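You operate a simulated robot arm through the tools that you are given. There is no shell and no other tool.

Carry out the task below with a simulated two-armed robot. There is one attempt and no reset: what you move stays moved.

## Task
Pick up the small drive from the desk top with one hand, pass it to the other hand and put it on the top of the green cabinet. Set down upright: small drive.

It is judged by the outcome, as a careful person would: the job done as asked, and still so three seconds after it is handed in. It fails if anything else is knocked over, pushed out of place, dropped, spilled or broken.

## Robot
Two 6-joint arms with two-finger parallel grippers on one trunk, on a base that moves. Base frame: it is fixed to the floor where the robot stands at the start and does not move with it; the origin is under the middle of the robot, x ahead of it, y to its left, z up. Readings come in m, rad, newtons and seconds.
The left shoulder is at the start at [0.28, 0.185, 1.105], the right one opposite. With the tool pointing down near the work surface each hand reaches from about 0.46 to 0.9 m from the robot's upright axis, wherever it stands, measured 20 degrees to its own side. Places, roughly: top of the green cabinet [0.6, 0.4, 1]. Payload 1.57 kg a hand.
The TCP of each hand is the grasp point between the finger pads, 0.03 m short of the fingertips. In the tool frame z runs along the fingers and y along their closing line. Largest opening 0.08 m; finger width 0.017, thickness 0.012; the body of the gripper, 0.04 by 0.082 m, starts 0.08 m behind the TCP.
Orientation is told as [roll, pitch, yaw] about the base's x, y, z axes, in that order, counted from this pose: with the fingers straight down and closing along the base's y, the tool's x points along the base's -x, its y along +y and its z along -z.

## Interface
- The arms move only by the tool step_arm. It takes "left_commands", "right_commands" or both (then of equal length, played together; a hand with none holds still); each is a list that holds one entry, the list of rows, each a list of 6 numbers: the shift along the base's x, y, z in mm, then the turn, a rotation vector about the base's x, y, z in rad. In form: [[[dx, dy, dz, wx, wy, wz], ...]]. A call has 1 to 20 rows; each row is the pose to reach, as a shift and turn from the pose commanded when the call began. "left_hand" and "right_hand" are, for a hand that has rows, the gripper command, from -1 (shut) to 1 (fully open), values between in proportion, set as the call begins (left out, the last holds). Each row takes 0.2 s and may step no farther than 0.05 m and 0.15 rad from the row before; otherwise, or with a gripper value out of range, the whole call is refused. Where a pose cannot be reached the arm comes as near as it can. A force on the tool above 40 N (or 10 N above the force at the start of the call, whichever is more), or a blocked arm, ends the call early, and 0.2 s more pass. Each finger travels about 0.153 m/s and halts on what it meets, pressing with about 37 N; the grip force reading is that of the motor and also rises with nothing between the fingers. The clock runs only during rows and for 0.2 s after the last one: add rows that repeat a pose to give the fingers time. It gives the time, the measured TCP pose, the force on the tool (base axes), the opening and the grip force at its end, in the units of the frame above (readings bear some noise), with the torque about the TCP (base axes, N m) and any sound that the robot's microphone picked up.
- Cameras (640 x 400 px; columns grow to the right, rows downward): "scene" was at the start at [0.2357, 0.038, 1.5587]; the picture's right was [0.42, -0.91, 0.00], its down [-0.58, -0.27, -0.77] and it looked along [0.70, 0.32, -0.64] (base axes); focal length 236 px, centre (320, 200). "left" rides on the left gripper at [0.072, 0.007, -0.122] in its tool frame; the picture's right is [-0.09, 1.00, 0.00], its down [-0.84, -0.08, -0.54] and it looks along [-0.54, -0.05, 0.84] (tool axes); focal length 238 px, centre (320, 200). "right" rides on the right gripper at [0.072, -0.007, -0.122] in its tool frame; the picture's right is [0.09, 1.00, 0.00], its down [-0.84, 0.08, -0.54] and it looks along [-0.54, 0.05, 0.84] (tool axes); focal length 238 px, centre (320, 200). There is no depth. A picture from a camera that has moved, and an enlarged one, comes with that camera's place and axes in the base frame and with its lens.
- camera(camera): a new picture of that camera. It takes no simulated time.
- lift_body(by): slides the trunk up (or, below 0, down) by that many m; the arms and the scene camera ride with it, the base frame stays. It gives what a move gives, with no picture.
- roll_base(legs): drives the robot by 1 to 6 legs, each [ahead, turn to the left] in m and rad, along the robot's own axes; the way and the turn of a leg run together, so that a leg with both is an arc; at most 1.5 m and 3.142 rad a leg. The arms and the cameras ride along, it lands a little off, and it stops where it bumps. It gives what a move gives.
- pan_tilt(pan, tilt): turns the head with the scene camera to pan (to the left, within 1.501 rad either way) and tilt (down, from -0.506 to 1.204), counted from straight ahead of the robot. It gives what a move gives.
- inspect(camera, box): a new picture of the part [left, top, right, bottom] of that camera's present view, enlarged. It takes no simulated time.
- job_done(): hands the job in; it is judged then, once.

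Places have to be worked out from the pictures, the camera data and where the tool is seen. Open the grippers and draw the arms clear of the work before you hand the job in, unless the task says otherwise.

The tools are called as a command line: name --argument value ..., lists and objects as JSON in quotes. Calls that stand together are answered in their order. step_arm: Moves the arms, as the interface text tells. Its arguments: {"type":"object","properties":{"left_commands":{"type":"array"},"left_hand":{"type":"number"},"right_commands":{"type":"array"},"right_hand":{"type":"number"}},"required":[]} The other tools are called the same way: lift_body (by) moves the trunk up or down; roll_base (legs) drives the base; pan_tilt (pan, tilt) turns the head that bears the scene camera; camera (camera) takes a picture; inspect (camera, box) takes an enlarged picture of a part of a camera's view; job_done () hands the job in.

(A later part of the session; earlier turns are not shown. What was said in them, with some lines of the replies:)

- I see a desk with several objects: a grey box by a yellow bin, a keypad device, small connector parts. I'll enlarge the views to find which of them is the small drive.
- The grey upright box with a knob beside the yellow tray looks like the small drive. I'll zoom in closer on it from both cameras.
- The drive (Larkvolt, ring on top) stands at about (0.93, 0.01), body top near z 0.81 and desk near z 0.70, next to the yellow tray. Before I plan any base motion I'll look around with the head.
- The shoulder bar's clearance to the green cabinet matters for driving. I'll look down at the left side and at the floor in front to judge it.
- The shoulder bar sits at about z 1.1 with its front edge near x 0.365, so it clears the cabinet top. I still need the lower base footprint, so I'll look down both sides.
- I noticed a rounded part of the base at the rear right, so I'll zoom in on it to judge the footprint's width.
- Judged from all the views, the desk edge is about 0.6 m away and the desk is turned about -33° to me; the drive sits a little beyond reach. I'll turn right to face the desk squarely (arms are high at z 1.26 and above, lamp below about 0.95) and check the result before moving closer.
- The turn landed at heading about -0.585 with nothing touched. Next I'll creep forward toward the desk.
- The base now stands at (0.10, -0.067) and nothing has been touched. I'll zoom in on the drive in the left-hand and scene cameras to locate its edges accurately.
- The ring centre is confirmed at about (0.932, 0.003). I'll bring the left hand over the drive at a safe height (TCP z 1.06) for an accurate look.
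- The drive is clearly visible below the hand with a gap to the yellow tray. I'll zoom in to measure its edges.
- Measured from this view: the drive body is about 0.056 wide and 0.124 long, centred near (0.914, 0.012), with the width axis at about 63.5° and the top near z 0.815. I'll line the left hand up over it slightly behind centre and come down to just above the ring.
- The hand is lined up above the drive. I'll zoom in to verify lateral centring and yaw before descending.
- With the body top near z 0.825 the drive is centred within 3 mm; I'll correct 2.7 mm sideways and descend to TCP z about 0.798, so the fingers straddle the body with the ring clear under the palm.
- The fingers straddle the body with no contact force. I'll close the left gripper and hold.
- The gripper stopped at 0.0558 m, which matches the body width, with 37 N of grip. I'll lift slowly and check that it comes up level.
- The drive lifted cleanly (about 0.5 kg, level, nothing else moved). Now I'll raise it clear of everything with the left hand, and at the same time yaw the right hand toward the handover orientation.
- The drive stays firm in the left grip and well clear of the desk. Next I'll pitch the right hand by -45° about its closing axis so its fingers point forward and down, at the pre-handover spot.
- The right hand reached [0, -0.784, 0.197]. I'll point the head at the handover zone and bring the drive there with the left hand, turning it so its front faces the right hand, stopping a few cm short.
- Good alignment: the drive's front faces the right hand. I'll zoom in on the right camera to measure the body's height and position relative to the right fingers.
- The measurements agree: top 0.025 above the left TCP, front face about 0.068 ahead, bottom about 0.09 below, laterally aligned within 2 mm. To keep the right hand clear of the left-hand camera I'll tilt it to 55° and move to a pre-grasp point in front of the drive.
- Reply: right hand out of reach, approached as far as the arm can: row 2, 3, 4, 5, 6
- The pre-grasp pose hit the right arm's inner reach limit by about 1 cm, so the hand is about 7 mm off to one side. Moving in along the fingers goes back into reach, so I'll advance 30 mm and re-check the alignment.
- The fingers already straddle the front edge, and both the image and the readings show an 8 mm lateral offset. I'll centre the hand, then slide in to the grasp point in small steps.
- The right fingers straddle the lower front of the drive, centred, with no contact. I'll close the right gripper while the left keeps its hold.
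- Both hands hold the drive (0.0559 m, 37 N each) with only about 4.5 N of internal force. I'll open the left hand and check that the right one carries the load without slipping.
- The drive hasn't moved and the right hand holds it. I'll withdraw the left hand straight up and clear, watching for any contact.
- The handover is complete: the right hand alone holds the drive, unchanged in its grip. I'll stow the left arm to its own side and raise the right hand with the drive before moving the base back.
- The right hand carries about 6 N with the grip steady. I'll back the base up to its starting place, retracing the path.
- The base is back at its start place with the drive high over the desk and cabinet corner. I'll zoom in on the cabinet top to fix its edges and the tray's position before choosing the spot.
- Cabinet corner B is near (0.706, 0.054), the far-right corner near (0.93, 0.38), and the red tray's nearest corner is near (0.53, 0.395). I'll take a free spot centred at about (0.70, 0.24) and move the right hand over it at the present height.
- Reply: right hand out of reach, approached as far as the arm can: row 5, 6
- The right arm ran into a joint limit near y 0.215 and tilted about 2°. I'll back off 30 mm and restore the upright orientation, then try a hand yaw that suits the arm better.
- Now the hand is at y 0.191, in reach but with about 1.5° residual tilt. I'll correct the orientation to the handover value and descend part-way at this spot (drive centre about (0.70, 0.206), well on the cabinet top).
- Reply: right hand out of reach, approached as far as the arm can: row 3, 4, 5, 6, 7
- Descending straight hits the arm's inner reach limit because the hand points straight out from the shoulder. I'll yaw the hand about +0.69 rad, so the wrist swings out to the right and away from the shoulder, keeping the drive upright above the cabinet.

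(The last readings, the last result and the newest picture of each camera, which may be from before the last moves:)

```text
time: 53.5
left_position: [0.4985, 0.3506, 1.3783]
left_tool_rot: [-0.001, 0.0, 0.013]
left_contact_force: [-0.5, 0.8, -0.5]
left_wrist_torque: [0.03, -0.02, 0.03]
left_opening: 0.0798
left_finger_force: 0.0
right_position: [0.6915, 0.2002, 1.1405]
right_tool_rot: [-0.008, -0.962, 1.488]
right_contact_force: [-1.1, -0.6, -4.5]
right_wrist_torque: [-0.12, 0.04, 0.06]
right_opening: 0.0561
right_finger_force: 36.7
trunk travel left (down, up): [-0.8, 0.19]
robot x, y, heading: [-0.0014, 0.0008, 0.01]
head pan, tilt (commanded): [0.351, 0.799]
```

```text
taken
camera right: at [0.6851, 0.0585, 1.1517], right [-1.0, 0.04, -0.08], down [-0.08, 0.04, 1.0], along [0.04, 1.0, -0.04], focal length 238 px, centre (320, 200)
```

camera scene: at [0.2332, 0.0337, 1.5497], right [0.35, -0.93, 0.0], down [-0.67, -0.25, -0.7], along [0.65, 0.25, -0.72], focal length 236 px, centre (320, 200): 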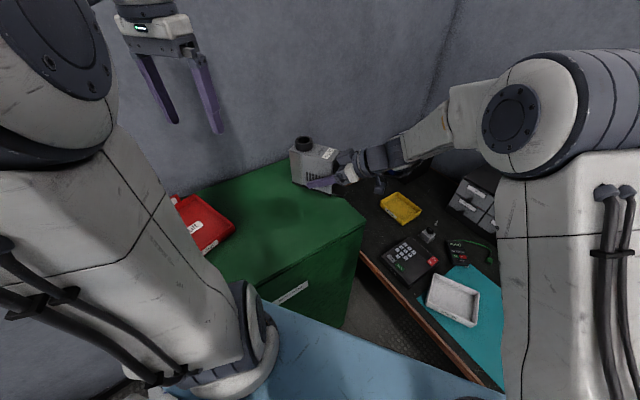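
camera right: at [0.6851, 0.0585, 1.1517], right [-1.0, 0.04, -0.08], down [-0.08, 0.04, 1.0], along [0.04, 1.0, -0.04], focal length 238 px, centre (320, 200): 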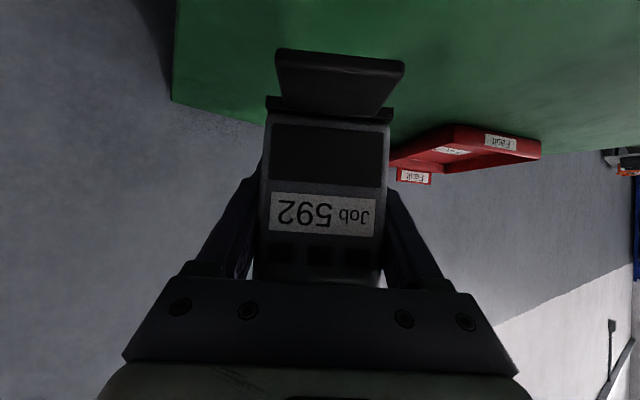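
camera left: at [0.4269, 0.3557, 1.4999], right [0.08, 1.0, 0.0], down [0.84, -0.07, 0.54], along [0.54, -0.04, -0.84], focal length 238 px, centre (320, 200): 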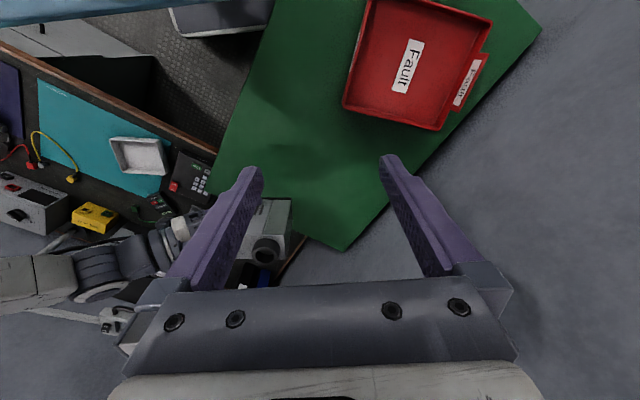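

The new yaw is fully reachable: TCP (0.6915, 0.200, 1.14), and the right camera puts the cabinet top at z ≈ 1.005. I'll trim the small tilt and descend to leave about 2 cm under the drive.

step_arm --right_commands '[[[0, 0, -15, -0.0036, 0.0054, 0.0074], [0, 0, -35, -0.0036, 0.0054, 0.0074], [0, 0, -50, -0.0036, 0.0054, 0.0074], [0, 0, -58, -0.0036, 0.0054, 0.0074], [0, 0, -58, -0.0036, 0.0054, 0.0074]]]'

camera --camera "right"

inspect --camera "scene" --box '[240, 110, 400, 230]'

camera --camera "left"

```text
time: 54.6
left_position: [0.4979, 0.3503, 1.3788]
left_tool_rot: [0.0, 0.0, 0.011]
left_contact_force: [0.7, -0.3, 0.0]
left_wrist_torque: [-0.03, 0.01, -0.01]
left_opening: 0.0801
left_finger_force: 0.0
right_position: [0.6914, 0.2002, 1.0815]
right_tool_rot: [0.002, -0.957, 1.486]
right_contact_force: [-0.1, 0.9, -6.2]
right_wrist_torque: [-0.13, 0.0, -0.01]
right_opening: 0.0558
right_finger_force: 37.1
trunk travel left (down, up): [-0.8, 0.19]
robot x, y, heading: [0.0026, -0.0012, 0.011]
head pan, tilt (commanded): [0.351, 0.799]
```

```text
taken
camera right: at [0.6862, 0.0589, 1.0937], right [-1.0, 0.03, -0.07], down [-0.07, 0.04, 1.0], along [0.03, 1.0, -0.04], focal length 238 px, centre (320, 200)
```

right: 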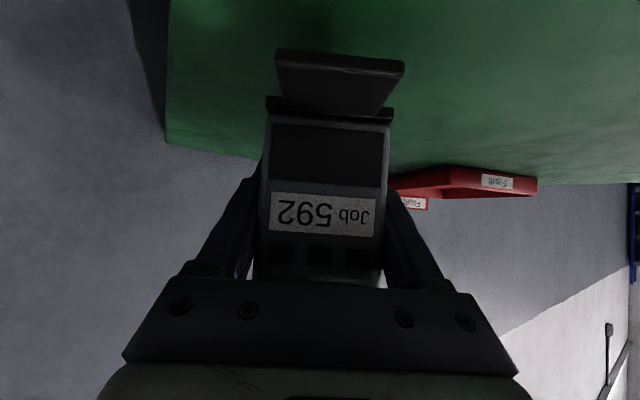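

```text
3.33 times, centred on (320, 170) of scene
camera zoom: at [0.2331, 0.0336, 1.5497], right [0.36, -0.93, 0.0], down [-0.67, -0.25, -0.7], along [0.65, 0.25, -0.72], focal length 788 px, centre (320, 300)
```

zoom: 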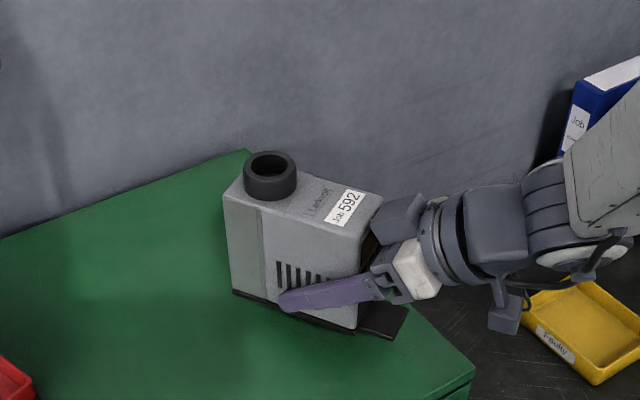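

```text
taken
camera left: at [0.4268, 0.3557, 1.5], right [0.08, 1.0, 0.0], down [0.84, -0.07, 0.54], along [0.54, -0.04, -0.84], focal length 238 px, centre (320, 200)
```

left: 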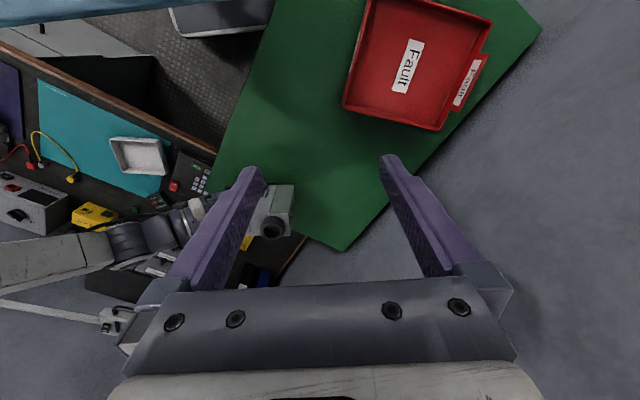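

The drive is upright about 2 cm above the top, but only 3–4 cm inside the right edge by my worst estimate. I'll shift it 3 cm further onto the cabinet and check.

step_arm --right_commands '[[[-12.5, 8.5, 0, 0, 0, 0], [-25, 17, 0, 0, 0, 0], [-25, 17, 0, 0, 0, 0]]]'

inspect --camera "scene" --box '[240, 110, 400, 230]'

camera --camera "right"

```text
time: 55.5
left_position: [0.4982, 0.351, 1.3789]
left_tool_rot: [-0.001, 0.0, 0.013]
left_contact_force: [-0.5, 0.8, 0.0]
left_wrist_torque: [0.01, 0.0, 0.0]
left_opening: 0.08
left_finger_force: 0.0
right_position: [0.666, 0.2159, 1.0806]
right_tool_rot: [0.002, -0.957, 1.485]
right_contact_force: [-0.6, 0.5, -5.4]
right_wrist_torque: [-0.09, 0.01, -0.01]
right_opening: 0.0558
right_finger_force: 36.7
trunk travel left (down, up): [-0.8, 0.19]
robot x, y, heading: [-0.0044, 0.0012, 0.014]
head pan, tilt (commanded): [0.351, 0.799]
```

```text
3.33 times, centred on (320, 170) of scene
camera zoom: at [0.233, 0.0337, 1.5498], right [0.35, -0.93, 0.0], down [-0.67, -0.25, -0.7], along [0.65, 0.25, -0.72], focal length 788 px, centre (320, 300)
```

zoom: 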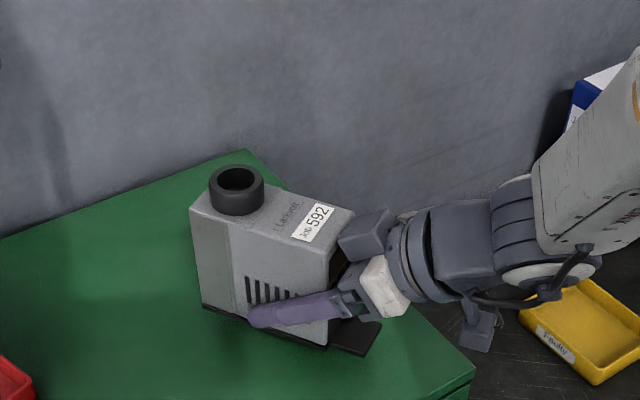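

```text
taken
camera right: at [0.6603, 0.0757, 1.094], right [-1.0, 0.03, -0.07], down [-0.07, 0.04, 1.0], along [0.03, 1.0, -0.04], focal length 238 px, centre (320, 200)
```

right: 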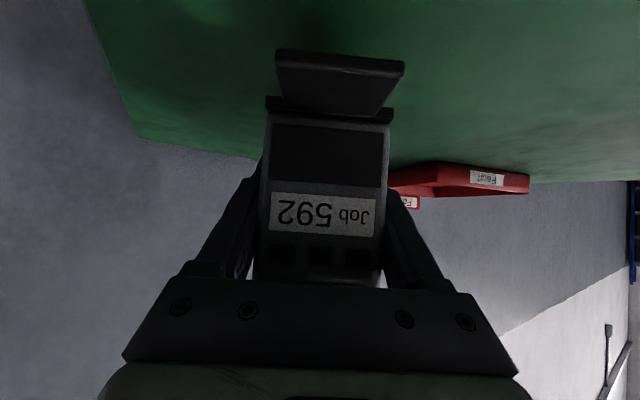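

It's now well inside the edges. I'll lower in small steps, reading the force for first contact.

step_arm --right_commands '[[[0, 0, -7, 0, 0, 0], [0, 0, -14, 0, 0, 0], [0, 0, -14, 0, 0, 0]]]'

inspect --camera "scene" --box '[260, 150, 360, 220]'

```text
time: 56.2
left_position: [0.498, 0.3507, 1.3793]
left_tool_rot: [0.001, 0.0, 0.013]
left_contact_force: [1.1, 0.1, 0.1]
left_wrist_torque: [0.0, -0.02, -0.03]
left_opening: 0.0801
left_finger_force: 0.1
right_position: [0.6661, 0.2172, 1.0671]
right_tool_rot: [0.0, -0.958, 1.489]
right_contact_force: [0.2, 0.2, -5.9]
right_wrist_torque: [-0.1, 0.01, 0.04]
right_opening: 0.0558
right_finger_force: 36.8
trunk travel left (down, up): [-0.8, 0.19]
robot x, y, heading: [-0.0011, -0.0012, 0.006]
head pan, tilt (commanded): [0.351, 0.799]
```

```text
5.71 times, centred on (310, 185) of scene
camera zoom: at [0.2331, 0.0337, 1.5497], right [0.36, -0.93, 0.0], down [-0.67, -0.25, -0.7], along [0.65, 0.25, -0.72], focal length 1352 px, centre (377, 286)
```

zoom: 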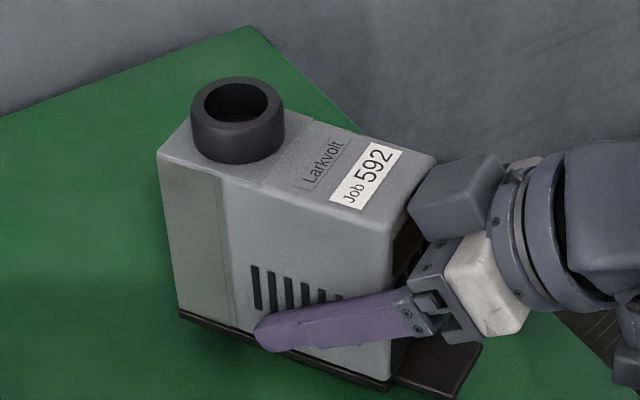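

No contact yet at TCP z 1.067 (still -5.9 N of hanging weight). I'll continue down in 2–3 mm steps.

step_arm --right_commands '[[[0, 0, -2, 0, 0, 0], [0, 0, -4, 0, 0, 0], [0, 0, -4, 0, 0, 0]]]'

step_arm --right_commands '[[[0, 0, -1.5, 0, 0, 0], [0, 0, -3, 0, 0, 0], [0, 0, -3, 0, 0, 0]]]'

```text
time: 57.0
left_position: [0.4991, 0.3505, 1.3789]
left_tool_rot: [0.002, 0.0, 0.012]
left_contact_force: [-0.1, -0.3, 0.2]
left_wrist_torque: [0.0, 0.03, -0.01]
left_opening: 0.0801
left_finger_force: 0.1
right_position: [0.6664, 0.2165, 1.0645]
right_tool_rot: [0.0, -0.957, 1.489]
right_contact_force: [0.3, 0.1, -5.7]
right_wrist_torque: [-0.16, 0.01, 0.01]
right_opening: 0.0557
right_finger_force: 36.3
trunk travel left (down, up): [-0.8, 0.19]
robot x, y, heading: [-0.0063, 0.0024, 0.012]
head pan, tilt (commanded): [0.351, 0.799]
```

```text
time: 57.9
left_position: [0.4974, 0.3507, 1.3786]
left_tool_rot: [-0.001, 0.001, 0.013]
left_contact_force: [0.7, 0.6, -0.3]
left_wrist_torque: [-0.02, -0.01, 0.01]
left_opening: 0.0802
left_finger_force: 0.1
right_position: [0.6668, 0.216, 1.0593]
right_tool_rot: [0.002, -0.956, 1.486]
right_contact_force: [-0.6, 0.5, -5.5]
right_wrist_torque: [-0.14, 0.01, -0.02]
right_opening: 0.0561
right_finger_force: 37.1
trunk travel left (down, up): [-0.8, 0.19]
robot x, y, heading: [-0.003, 0.0017, 0.009]
head pan, tilt (commanded): [0.351, 0.799]
```

Still hanging free at TCP z about 1.060. I'll keep lowering in small steps.

step_arm --right_commands '[[[0, 0, -1.5, 0, 0, 0], [0, 0, -3, 0, 0, 0], [0, 0, -3, 0, 0, 0]]]'

step_arm --right_commands '[[[0, 0, -1.5, 0, 0, 0], [0, 0, -3, 0, 0, 0], [0, 0, -3, 0, 0, 0]]]'

inspect --camera "scene" --box '[260, 150, 360, 220]'

```text
time: 58.6
left_position: [0.4983, 0.3506, 1.3794]
left_tool_rot: [-0.002, 0.0, 0.012]
left_contact_force: [1.1, -0.6, 0.2]
left_wrist_torque: [0.01, 0.0, 0.03]
left_opening: 0.0803
left_finger_force: 0.0
right_position: [0.6667, 0.2163, 1.057]
right_tool_rot: [0.0, -0.958, 1.488]
right_contact_force: [-0.1, -0.1, -4.9]
right_wrist_torque: [-0.13, -0.01, 0.01]
right_opening: 0.0559
right_finger_force: 37.4
trunk travel left (down, up): [-0.8, 0.19]
robot x, y, heading: [-0.0014, 0.0034, 0.01]
head pan, tilt (commanded): [0.351, 0.799]
```

```text
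time: 59.5
left_position: [0.4989, 0.3507, 1.3796]
left_tool_rot: [0.002, 0.002, 0.013]
left_contact_force: [0.5, 0.0, -0.6]
left_wrist_torque: [-0.02, 0.02, 0.0]
left_opening: 0.0798
left_finger_force: 0.1
right_position: [0.6667, 0.2176, 1.0554]
right_tool_rot: [-0.001, -0.957, 1.488]
right_contact_force: [-1.0, -0.5, -5.6]
right_wrist_torque: [-0.14, 0.0, -0.03]
right_opening: 0.0557
right_finger_force: 37.3
trunk travel left (down, up): [-0.8, 0.19]
robot x, y, heading: [-0.0005, -0.0014, 0.013]
head pan, tilt (commanded): [0.351, 0.799]
```

```text
5.71 times, centred on (310, 185) of scene
camera zoom: at [0.2331, 0.0336, 1.5497], right [0.36, -0.93, 0.0], down [-0.67, -0.25, -0.7], along [0.65, 0.25, -0.72], focal length 1352 px, centre (377, 286)
```

zoom: 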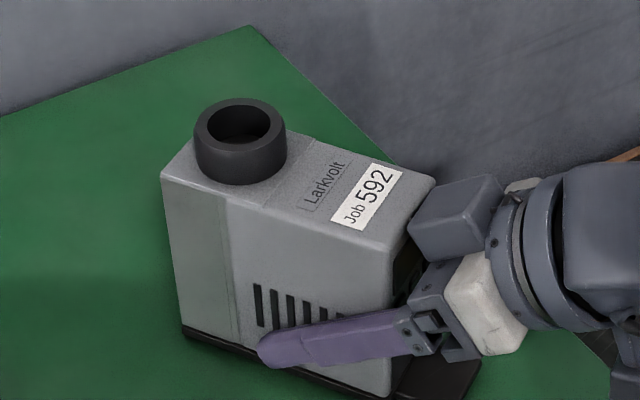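

Still about -5.5 N, so not yet touching at TCP z 1.055. I'll carry on.

step_arm --right_commands '[[[0, 0, -1.5, 0, 0, 0], [0, 0, -3, 0, 0, 0], [0, 0, -3, 0, 0, 0]]]'

step_arm --right_commands '[[[0, 0, -1, 0, 0, 0], [0, 0, -2, 0, 0, 0], [0, 0, -2, 0, 0, 0]]]'

```text
time: 60.2
left_position: [0.4977, 0.3517, 1.3801]
left_tool_rot: [0.0, 0.001, 0.014]
left_contact_force: [-0.2, 0.6, 0.3]
left_wrist_torque: [-0.01, -0.03, -0.01]
left_opening: 0.0797
left_finger_force: 0.0
right_position: [0.6677, 0.2171, 1.0515]
right_tool_rot: [-0.001, -0.96, 1.488]
right_contact_force: [0.2, -0.1, -4.8]
right_wrist_torque: [-0.2, 0.04, -0.01]
right_opening: 0.056
right_finger_force: 36.6
trunk travel left (down, up): [-0.8, 0.19]
robot x, y, heading: [-0.0022, 0.0045, 0.01]
head pan, tilt (commanded): [0.351, 0.799]
```

```text
time: 61.0
left_position: [0.498, 0.35, 1.38]
left_tool_rot: [-0.002, 0.0, 0.013]
left_contact_force: [-0.3, -0.1, -0.1]
left_wrist_torque: [-0.01, 0.02, 0.01]
left_opening: 0.0798
left_finger_force: 0.0
right_position: [0.6674, 0.2158, 1.0522]
right_tool_rot: [-0.004, -0.96, 1.491]
right_contact_force: [-2.2, -3.7, 12.4]
right_wrist_torque: [-1.36, 0.59, 0.05]
right_opening: 0.0555
right_finger_force: 36.9
trunk travel left (down, up): [-0.8, 0.19]
robot x, y, heading: [0.0017, 0.0025, 0.014]
head pan, tilt (commanded): [0.351, 0.799]
```

Contact: the force jumped to +12 N, with torque suggesting the front/near corner touches first. I'll ease up 1 mm and look at how flat the base sits.

step_arm --right_commands '[[[0, 0, 1, 0, 0, 0], [0, 0, 1, 0, 0, 0]]]'

inspect --camera "scene" --box '[270, 170, 350, 225]'

inspect --camera "left" --box '[220, 140, 340, 250]'

camera --camera "right"

```text
time: 61.6
left_position: [0.4977, 0.3504, 1.3796]
left_tool_rot: [-0.001, -0.001, 0.011]
left_contact_force: [-0.3, 0.4, 0.3]
left_wrist_torque: [-0.04, -0.03, 0.02]
left_opening: 0.0799
left_finger_force: 0.0
right_position: [0.6677, 0.2167, 1.0521]
right_tool_rot: [0.001, -0.958, 1.49]
right_contact_force: [1.0, 0.4, 6.1]
right_wrist_torque: [0.79, -0.24, -0.05]
right_opening: 0.056
right_finger_force: 36.7
trunk travel left (down, up): [-0.8, 0.19]
robot x, y, heading: [-0.0023, 0.0036, 0.014]
head pan, tilt (commanded): [0.351, 0.799]
```

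```text
7.27 times, centred on (310, 198) of scene
camera zoom: at [0.2326, 0.0335, 1.5498], right [0.36, -0.93, 0.0], down [-0.67, -0.25, -0.7], along [0.65, 0.25, -0.72], focal length 1720 px, centre (393, 218)
```

zoom: 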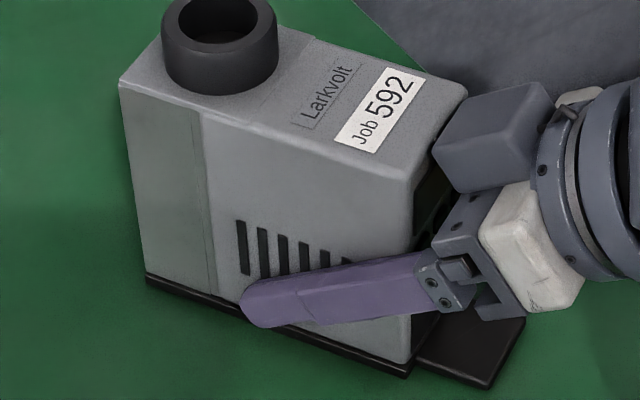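

```text
3.64 times, centred on (280, 195) of left
camera zoom: at [0.4263, 0.3556, 1.5001], right [0.08, 1.0, 0.0], down [0.84, -0.07, 0.54], along [0.54, -0.04, -0.84], focal length 867 px, centre (466, 218)
```

zoom: 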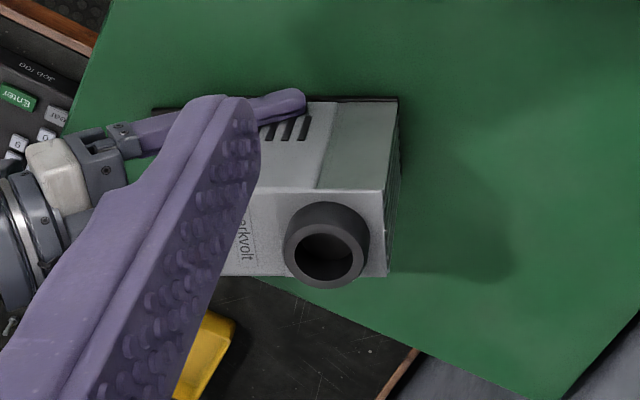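

```text
taken
camera right: at [0.6619, 0.0756, 1.0637], right [-1.0, 0.03, -0.08], down [-0.07, 0.04, 1.0], along [0.03, 1.0, -0.04], focal length 238 px, centre (320, 200)
```

right: 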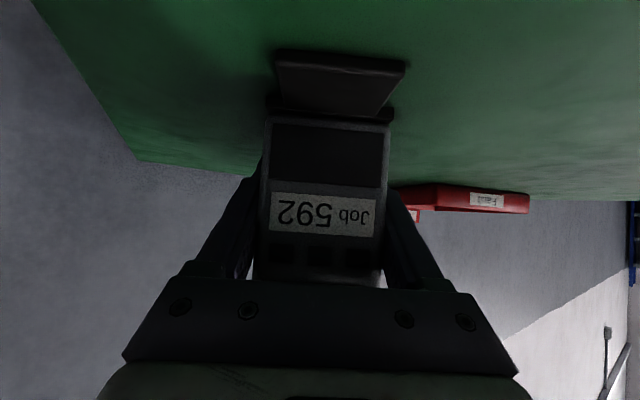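

Raising 1 mm moved the pressure from the front to the rear edge, so the base lies flat on the cabinet to within about a millimetre. I'll open the right gripper.

step_arm --right_commands '[[[0, 0, 0, 0, 0, 0], [0, 0, 0, 0, 0, 0], [0, 0, 0, 0, 0, 0], [0, 0, 0, 0, 0, 0]]]' --right_hand 1

inspect --camera "scene" --box '[270, 160, 350, 220]'

camera --camera "right"

```text
time: 62.6
left_position: [0.4981, 0.3504, 1.3801]
left_tool_rot: [0.001, 0.001, 0.012]
left_contact_force: [-0.3, 0.0, -0.1]
left_wrist_torque: [0.04, -0.02, 0.0]
left_opening: 0.08
left_finger_force: 0.0
right_position: [0.667, 0.2171, 1.0505]
right_tool_rot: [-0.001, -0.957, 1.489]
right_contact_force: [0.5, -0.1, -0.1]
right_wrist_torque: [-0.01, -0.02, 0.02]
right_opening: 0.0799
right_finger_force: 0.1
trunk travel left (down, up): [-0.8, 0.19]
robot x, y, heading: [-0.0021, 0.0007, 0.01]
head pan, tilt (commanded): [0.351, 0.799]
```

```text
6.67 times, centred on (310, 190) of scene
camera zoom: at [0.2329, 0.0335, 1.5498], right [0.35, -0.93, 0.0], down [-0.67, -0.25, -0.7], along [0.65, 0.25, -0.72], focal length 1577 px, centre (387, 267)
```

zoom: 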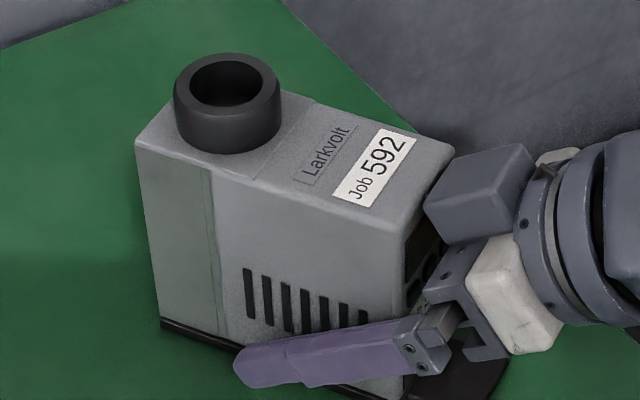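

```text
taken
camera right: at [0.6618, 0.0751, 1.0634], right [-1.0, 0.03, -0.08], down [-0.07, 0.04, 1.0], along [0.03, 1.0, -0.04], focal length 238 px, centre (320, 200)
```

right: 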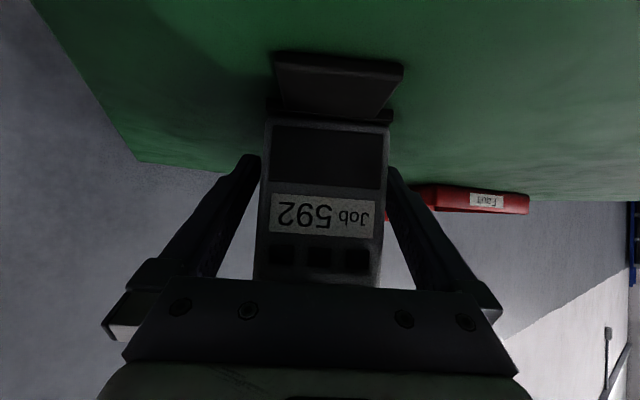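

The drive stands upright by itself and the fingers are free of it. I'll withdraw the right hand along its finger axis, back and up.

step_arm --right_commands '[[[-0.7, -8.2, 5.8, 0, 0, 0], [-1.3, -16.3, 11.5, 0, 0, 0], [-2.7, -32.6, 23, 0, 0, 0], [-4.7, -57, 40.3, 0, 0, 0], [-7.4, -89.7, 63.3, 0, 0, 0], [-10, -122.3, 86.3, 0, 0, 0], [-12.7, -154.9, 109.3, 0, 0, 0], [-12.7, -154.9, 109.3, 0, 0, 0]]]'

camera --camera "scene"

camera --camera "right"

```text
time: 64.5
left_position: [0.4976, 0.3504, 1.3792]
left_tool_rot: [0.001, 0.0, 0.012]
left_contact_force: [-0.5, 0.7, -0.9]
left_wrist_torque: [0.02, 0.01, 0.03]
left_opening: 0.08
left_finger_force: 0.1
right_position: [0.6557, 0.0624, 1.1594]
right_tool_rot: [0.001, -0.959, 1.488]
right_contact_force: [-0.8, -0.3, 0.6]
right_wrist_torque: [0.03, -0.01, -0.01]
right_opening: 0.08
right_finger_force: 0.0
trunk travel left (down, up): [-0.8, 0.19]
robot x, y, heading: [0.0013, 0.0008, 0.013]
head pan, tilt (commanded): [0.351, 0.799]
```

```text
taken
camera scene: at [0.2326, 0.0333, 1.5498], right [0.36, -0.93, 0.0], down [-0.67, -0.25, -0.7], along [0.65, 0.25, -0.72], focal length 236 px, centre (320, 200)
```

scene: 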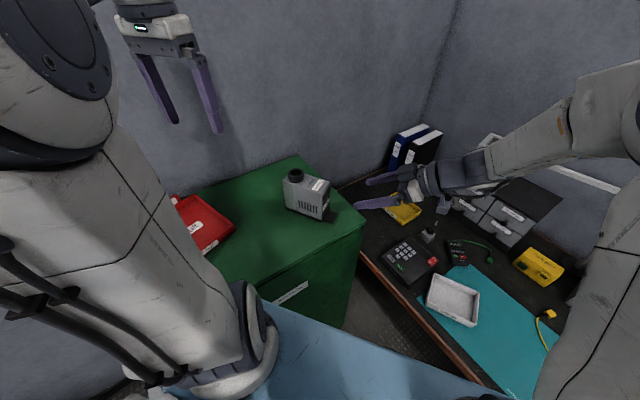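

```text
taken
camera right: at [0.6507, -0.0801, 1.1721], right [-1.0, 0.03, -0.07], down [-0.07, 0.04, 1.0], along [0.03, 1.0, -0.04], focal length 238 px, centre (320, 200)
```

right: 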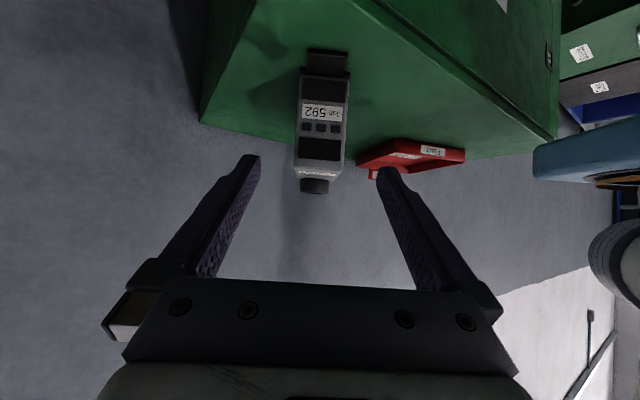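

The drive stands upright on the cabinet top and the hand is clear of it. I'll draw the right arm further away to the right and up, then check the whole scene.

step_arm --right_commands '[[[-10, -35, 22, 0, 0, 0], [-22, -72, 44, 0, 0, 0], [-34, -110, 66, 0, 0, 0], [-45, -146, 88, 0, 0, 0], [-56, -182, 110, 0, 0, 0], [-56, -182, 110, 0, 0, 0]]]'

camera --camera "scene"

inspect --camera "scene" --box '[260, 150, 360, 230]'

camera --camera "left"

```text
time: 65.8
left_position: [0.4977, 0.351, 1.3793]
left_tool_rot: [0.0, -0.001, 0.012]
left_contact_force: [0.2, -0.4, -0.4]
left_wrist_torque: [-0.01, -0.04, 0.01]
left_opening: 0.0801
left_finger_force: 0.1
right_position: [0.5981, -0.1213, 1.2705]
right_tool_rot: [0.001, -0.959, 1.488]
right_contact_force: [0.4, 0.4, 1.1]
right_wrist_torque: [0.01, -0.02, 0.02]
right_opening: 0.0804
right_finger_force: 0.0
trunk travel left (down, up): [-0.8, 0.19]
robot x, y, heading: [-0.0025, 0.0015, 0.014]
head pan, tilt (commanded): [0.351, 0.799]
```

```text
taken
camera scene: at [0.2327, 0.0333, 1.5498], right [0.36, -0.93, 0.0], down [-0.67, -0.25, -0.7], along [0.65, 0.25, -0.72], focal length 236 px, centre (320, 200)
```

scene: 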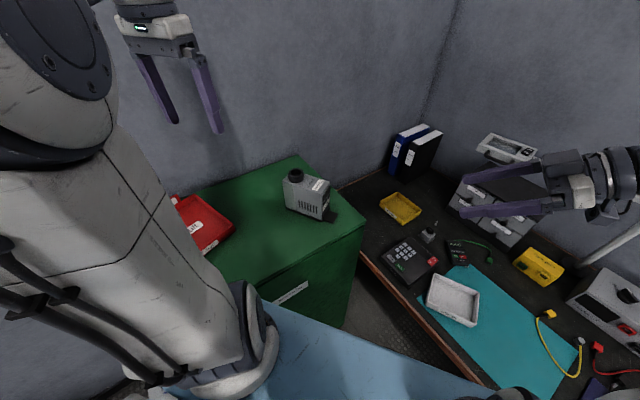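

```text
5.00 times, centred on (310, 190) of scene
camera zoom: at [0.2327, 0.0333, 1.5498], right [0.36, -0.93, 0.0], down [-0.67, -0.25, -0.7], along [0.65, 0.25, -0.72], focal length 1183 px, centre (370, 250)
```

zoom: 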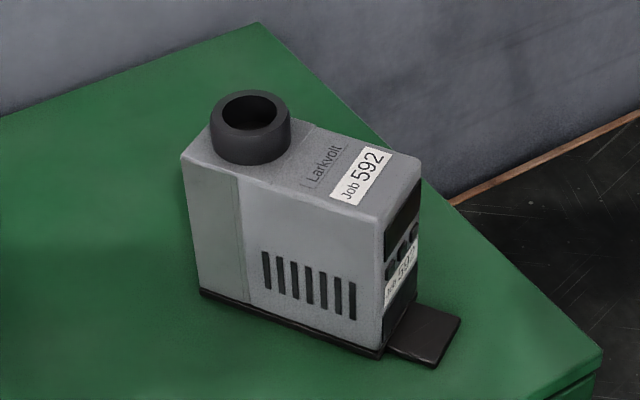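

```text
taken
camera left: at [0.4264, 0.3554, 1.5002], right [0.08, 1.0, 0.0], down [0.84, -0.07, 0.54], along [0.54, -0.04, -0.84], focal length 238 px, centre (320, 200)
```

left: 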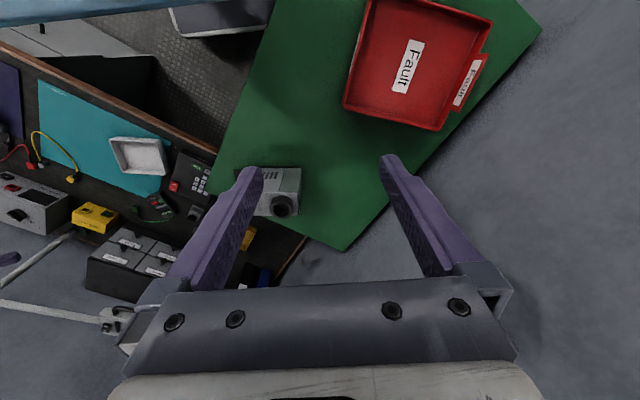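

The drive stands flat and upright on the green cabinet, well inside its edges. The red tray and every desk item are where they were, and both grippers are open with the arms clear, so I'm handing the job in.

job_done

```text
The job is handed in.
```

The small drive is now on top of the green cabinet, standing flat and upright. I handed the job in, but the tool gave no verdict back.

- **Pick-up:** The left hand lifted the drive from the desk.
- **Handover:** It passed to the right hand in mid-air, above the desk. The right hand was already gripping before the left one opened.
- **Placing:** The right hand set it down at about (0.67, 0.24) in the base frame. By my estimate that is several centimetres inside the cabinet's edges and well away from the red tray.
- **Surroundings:** In the last pictures, the red tray and the desk items in view look unmoved. Both grippers are open and the arms are clear.

I moved the base up to the desk to reach the drive, then back to where it started.
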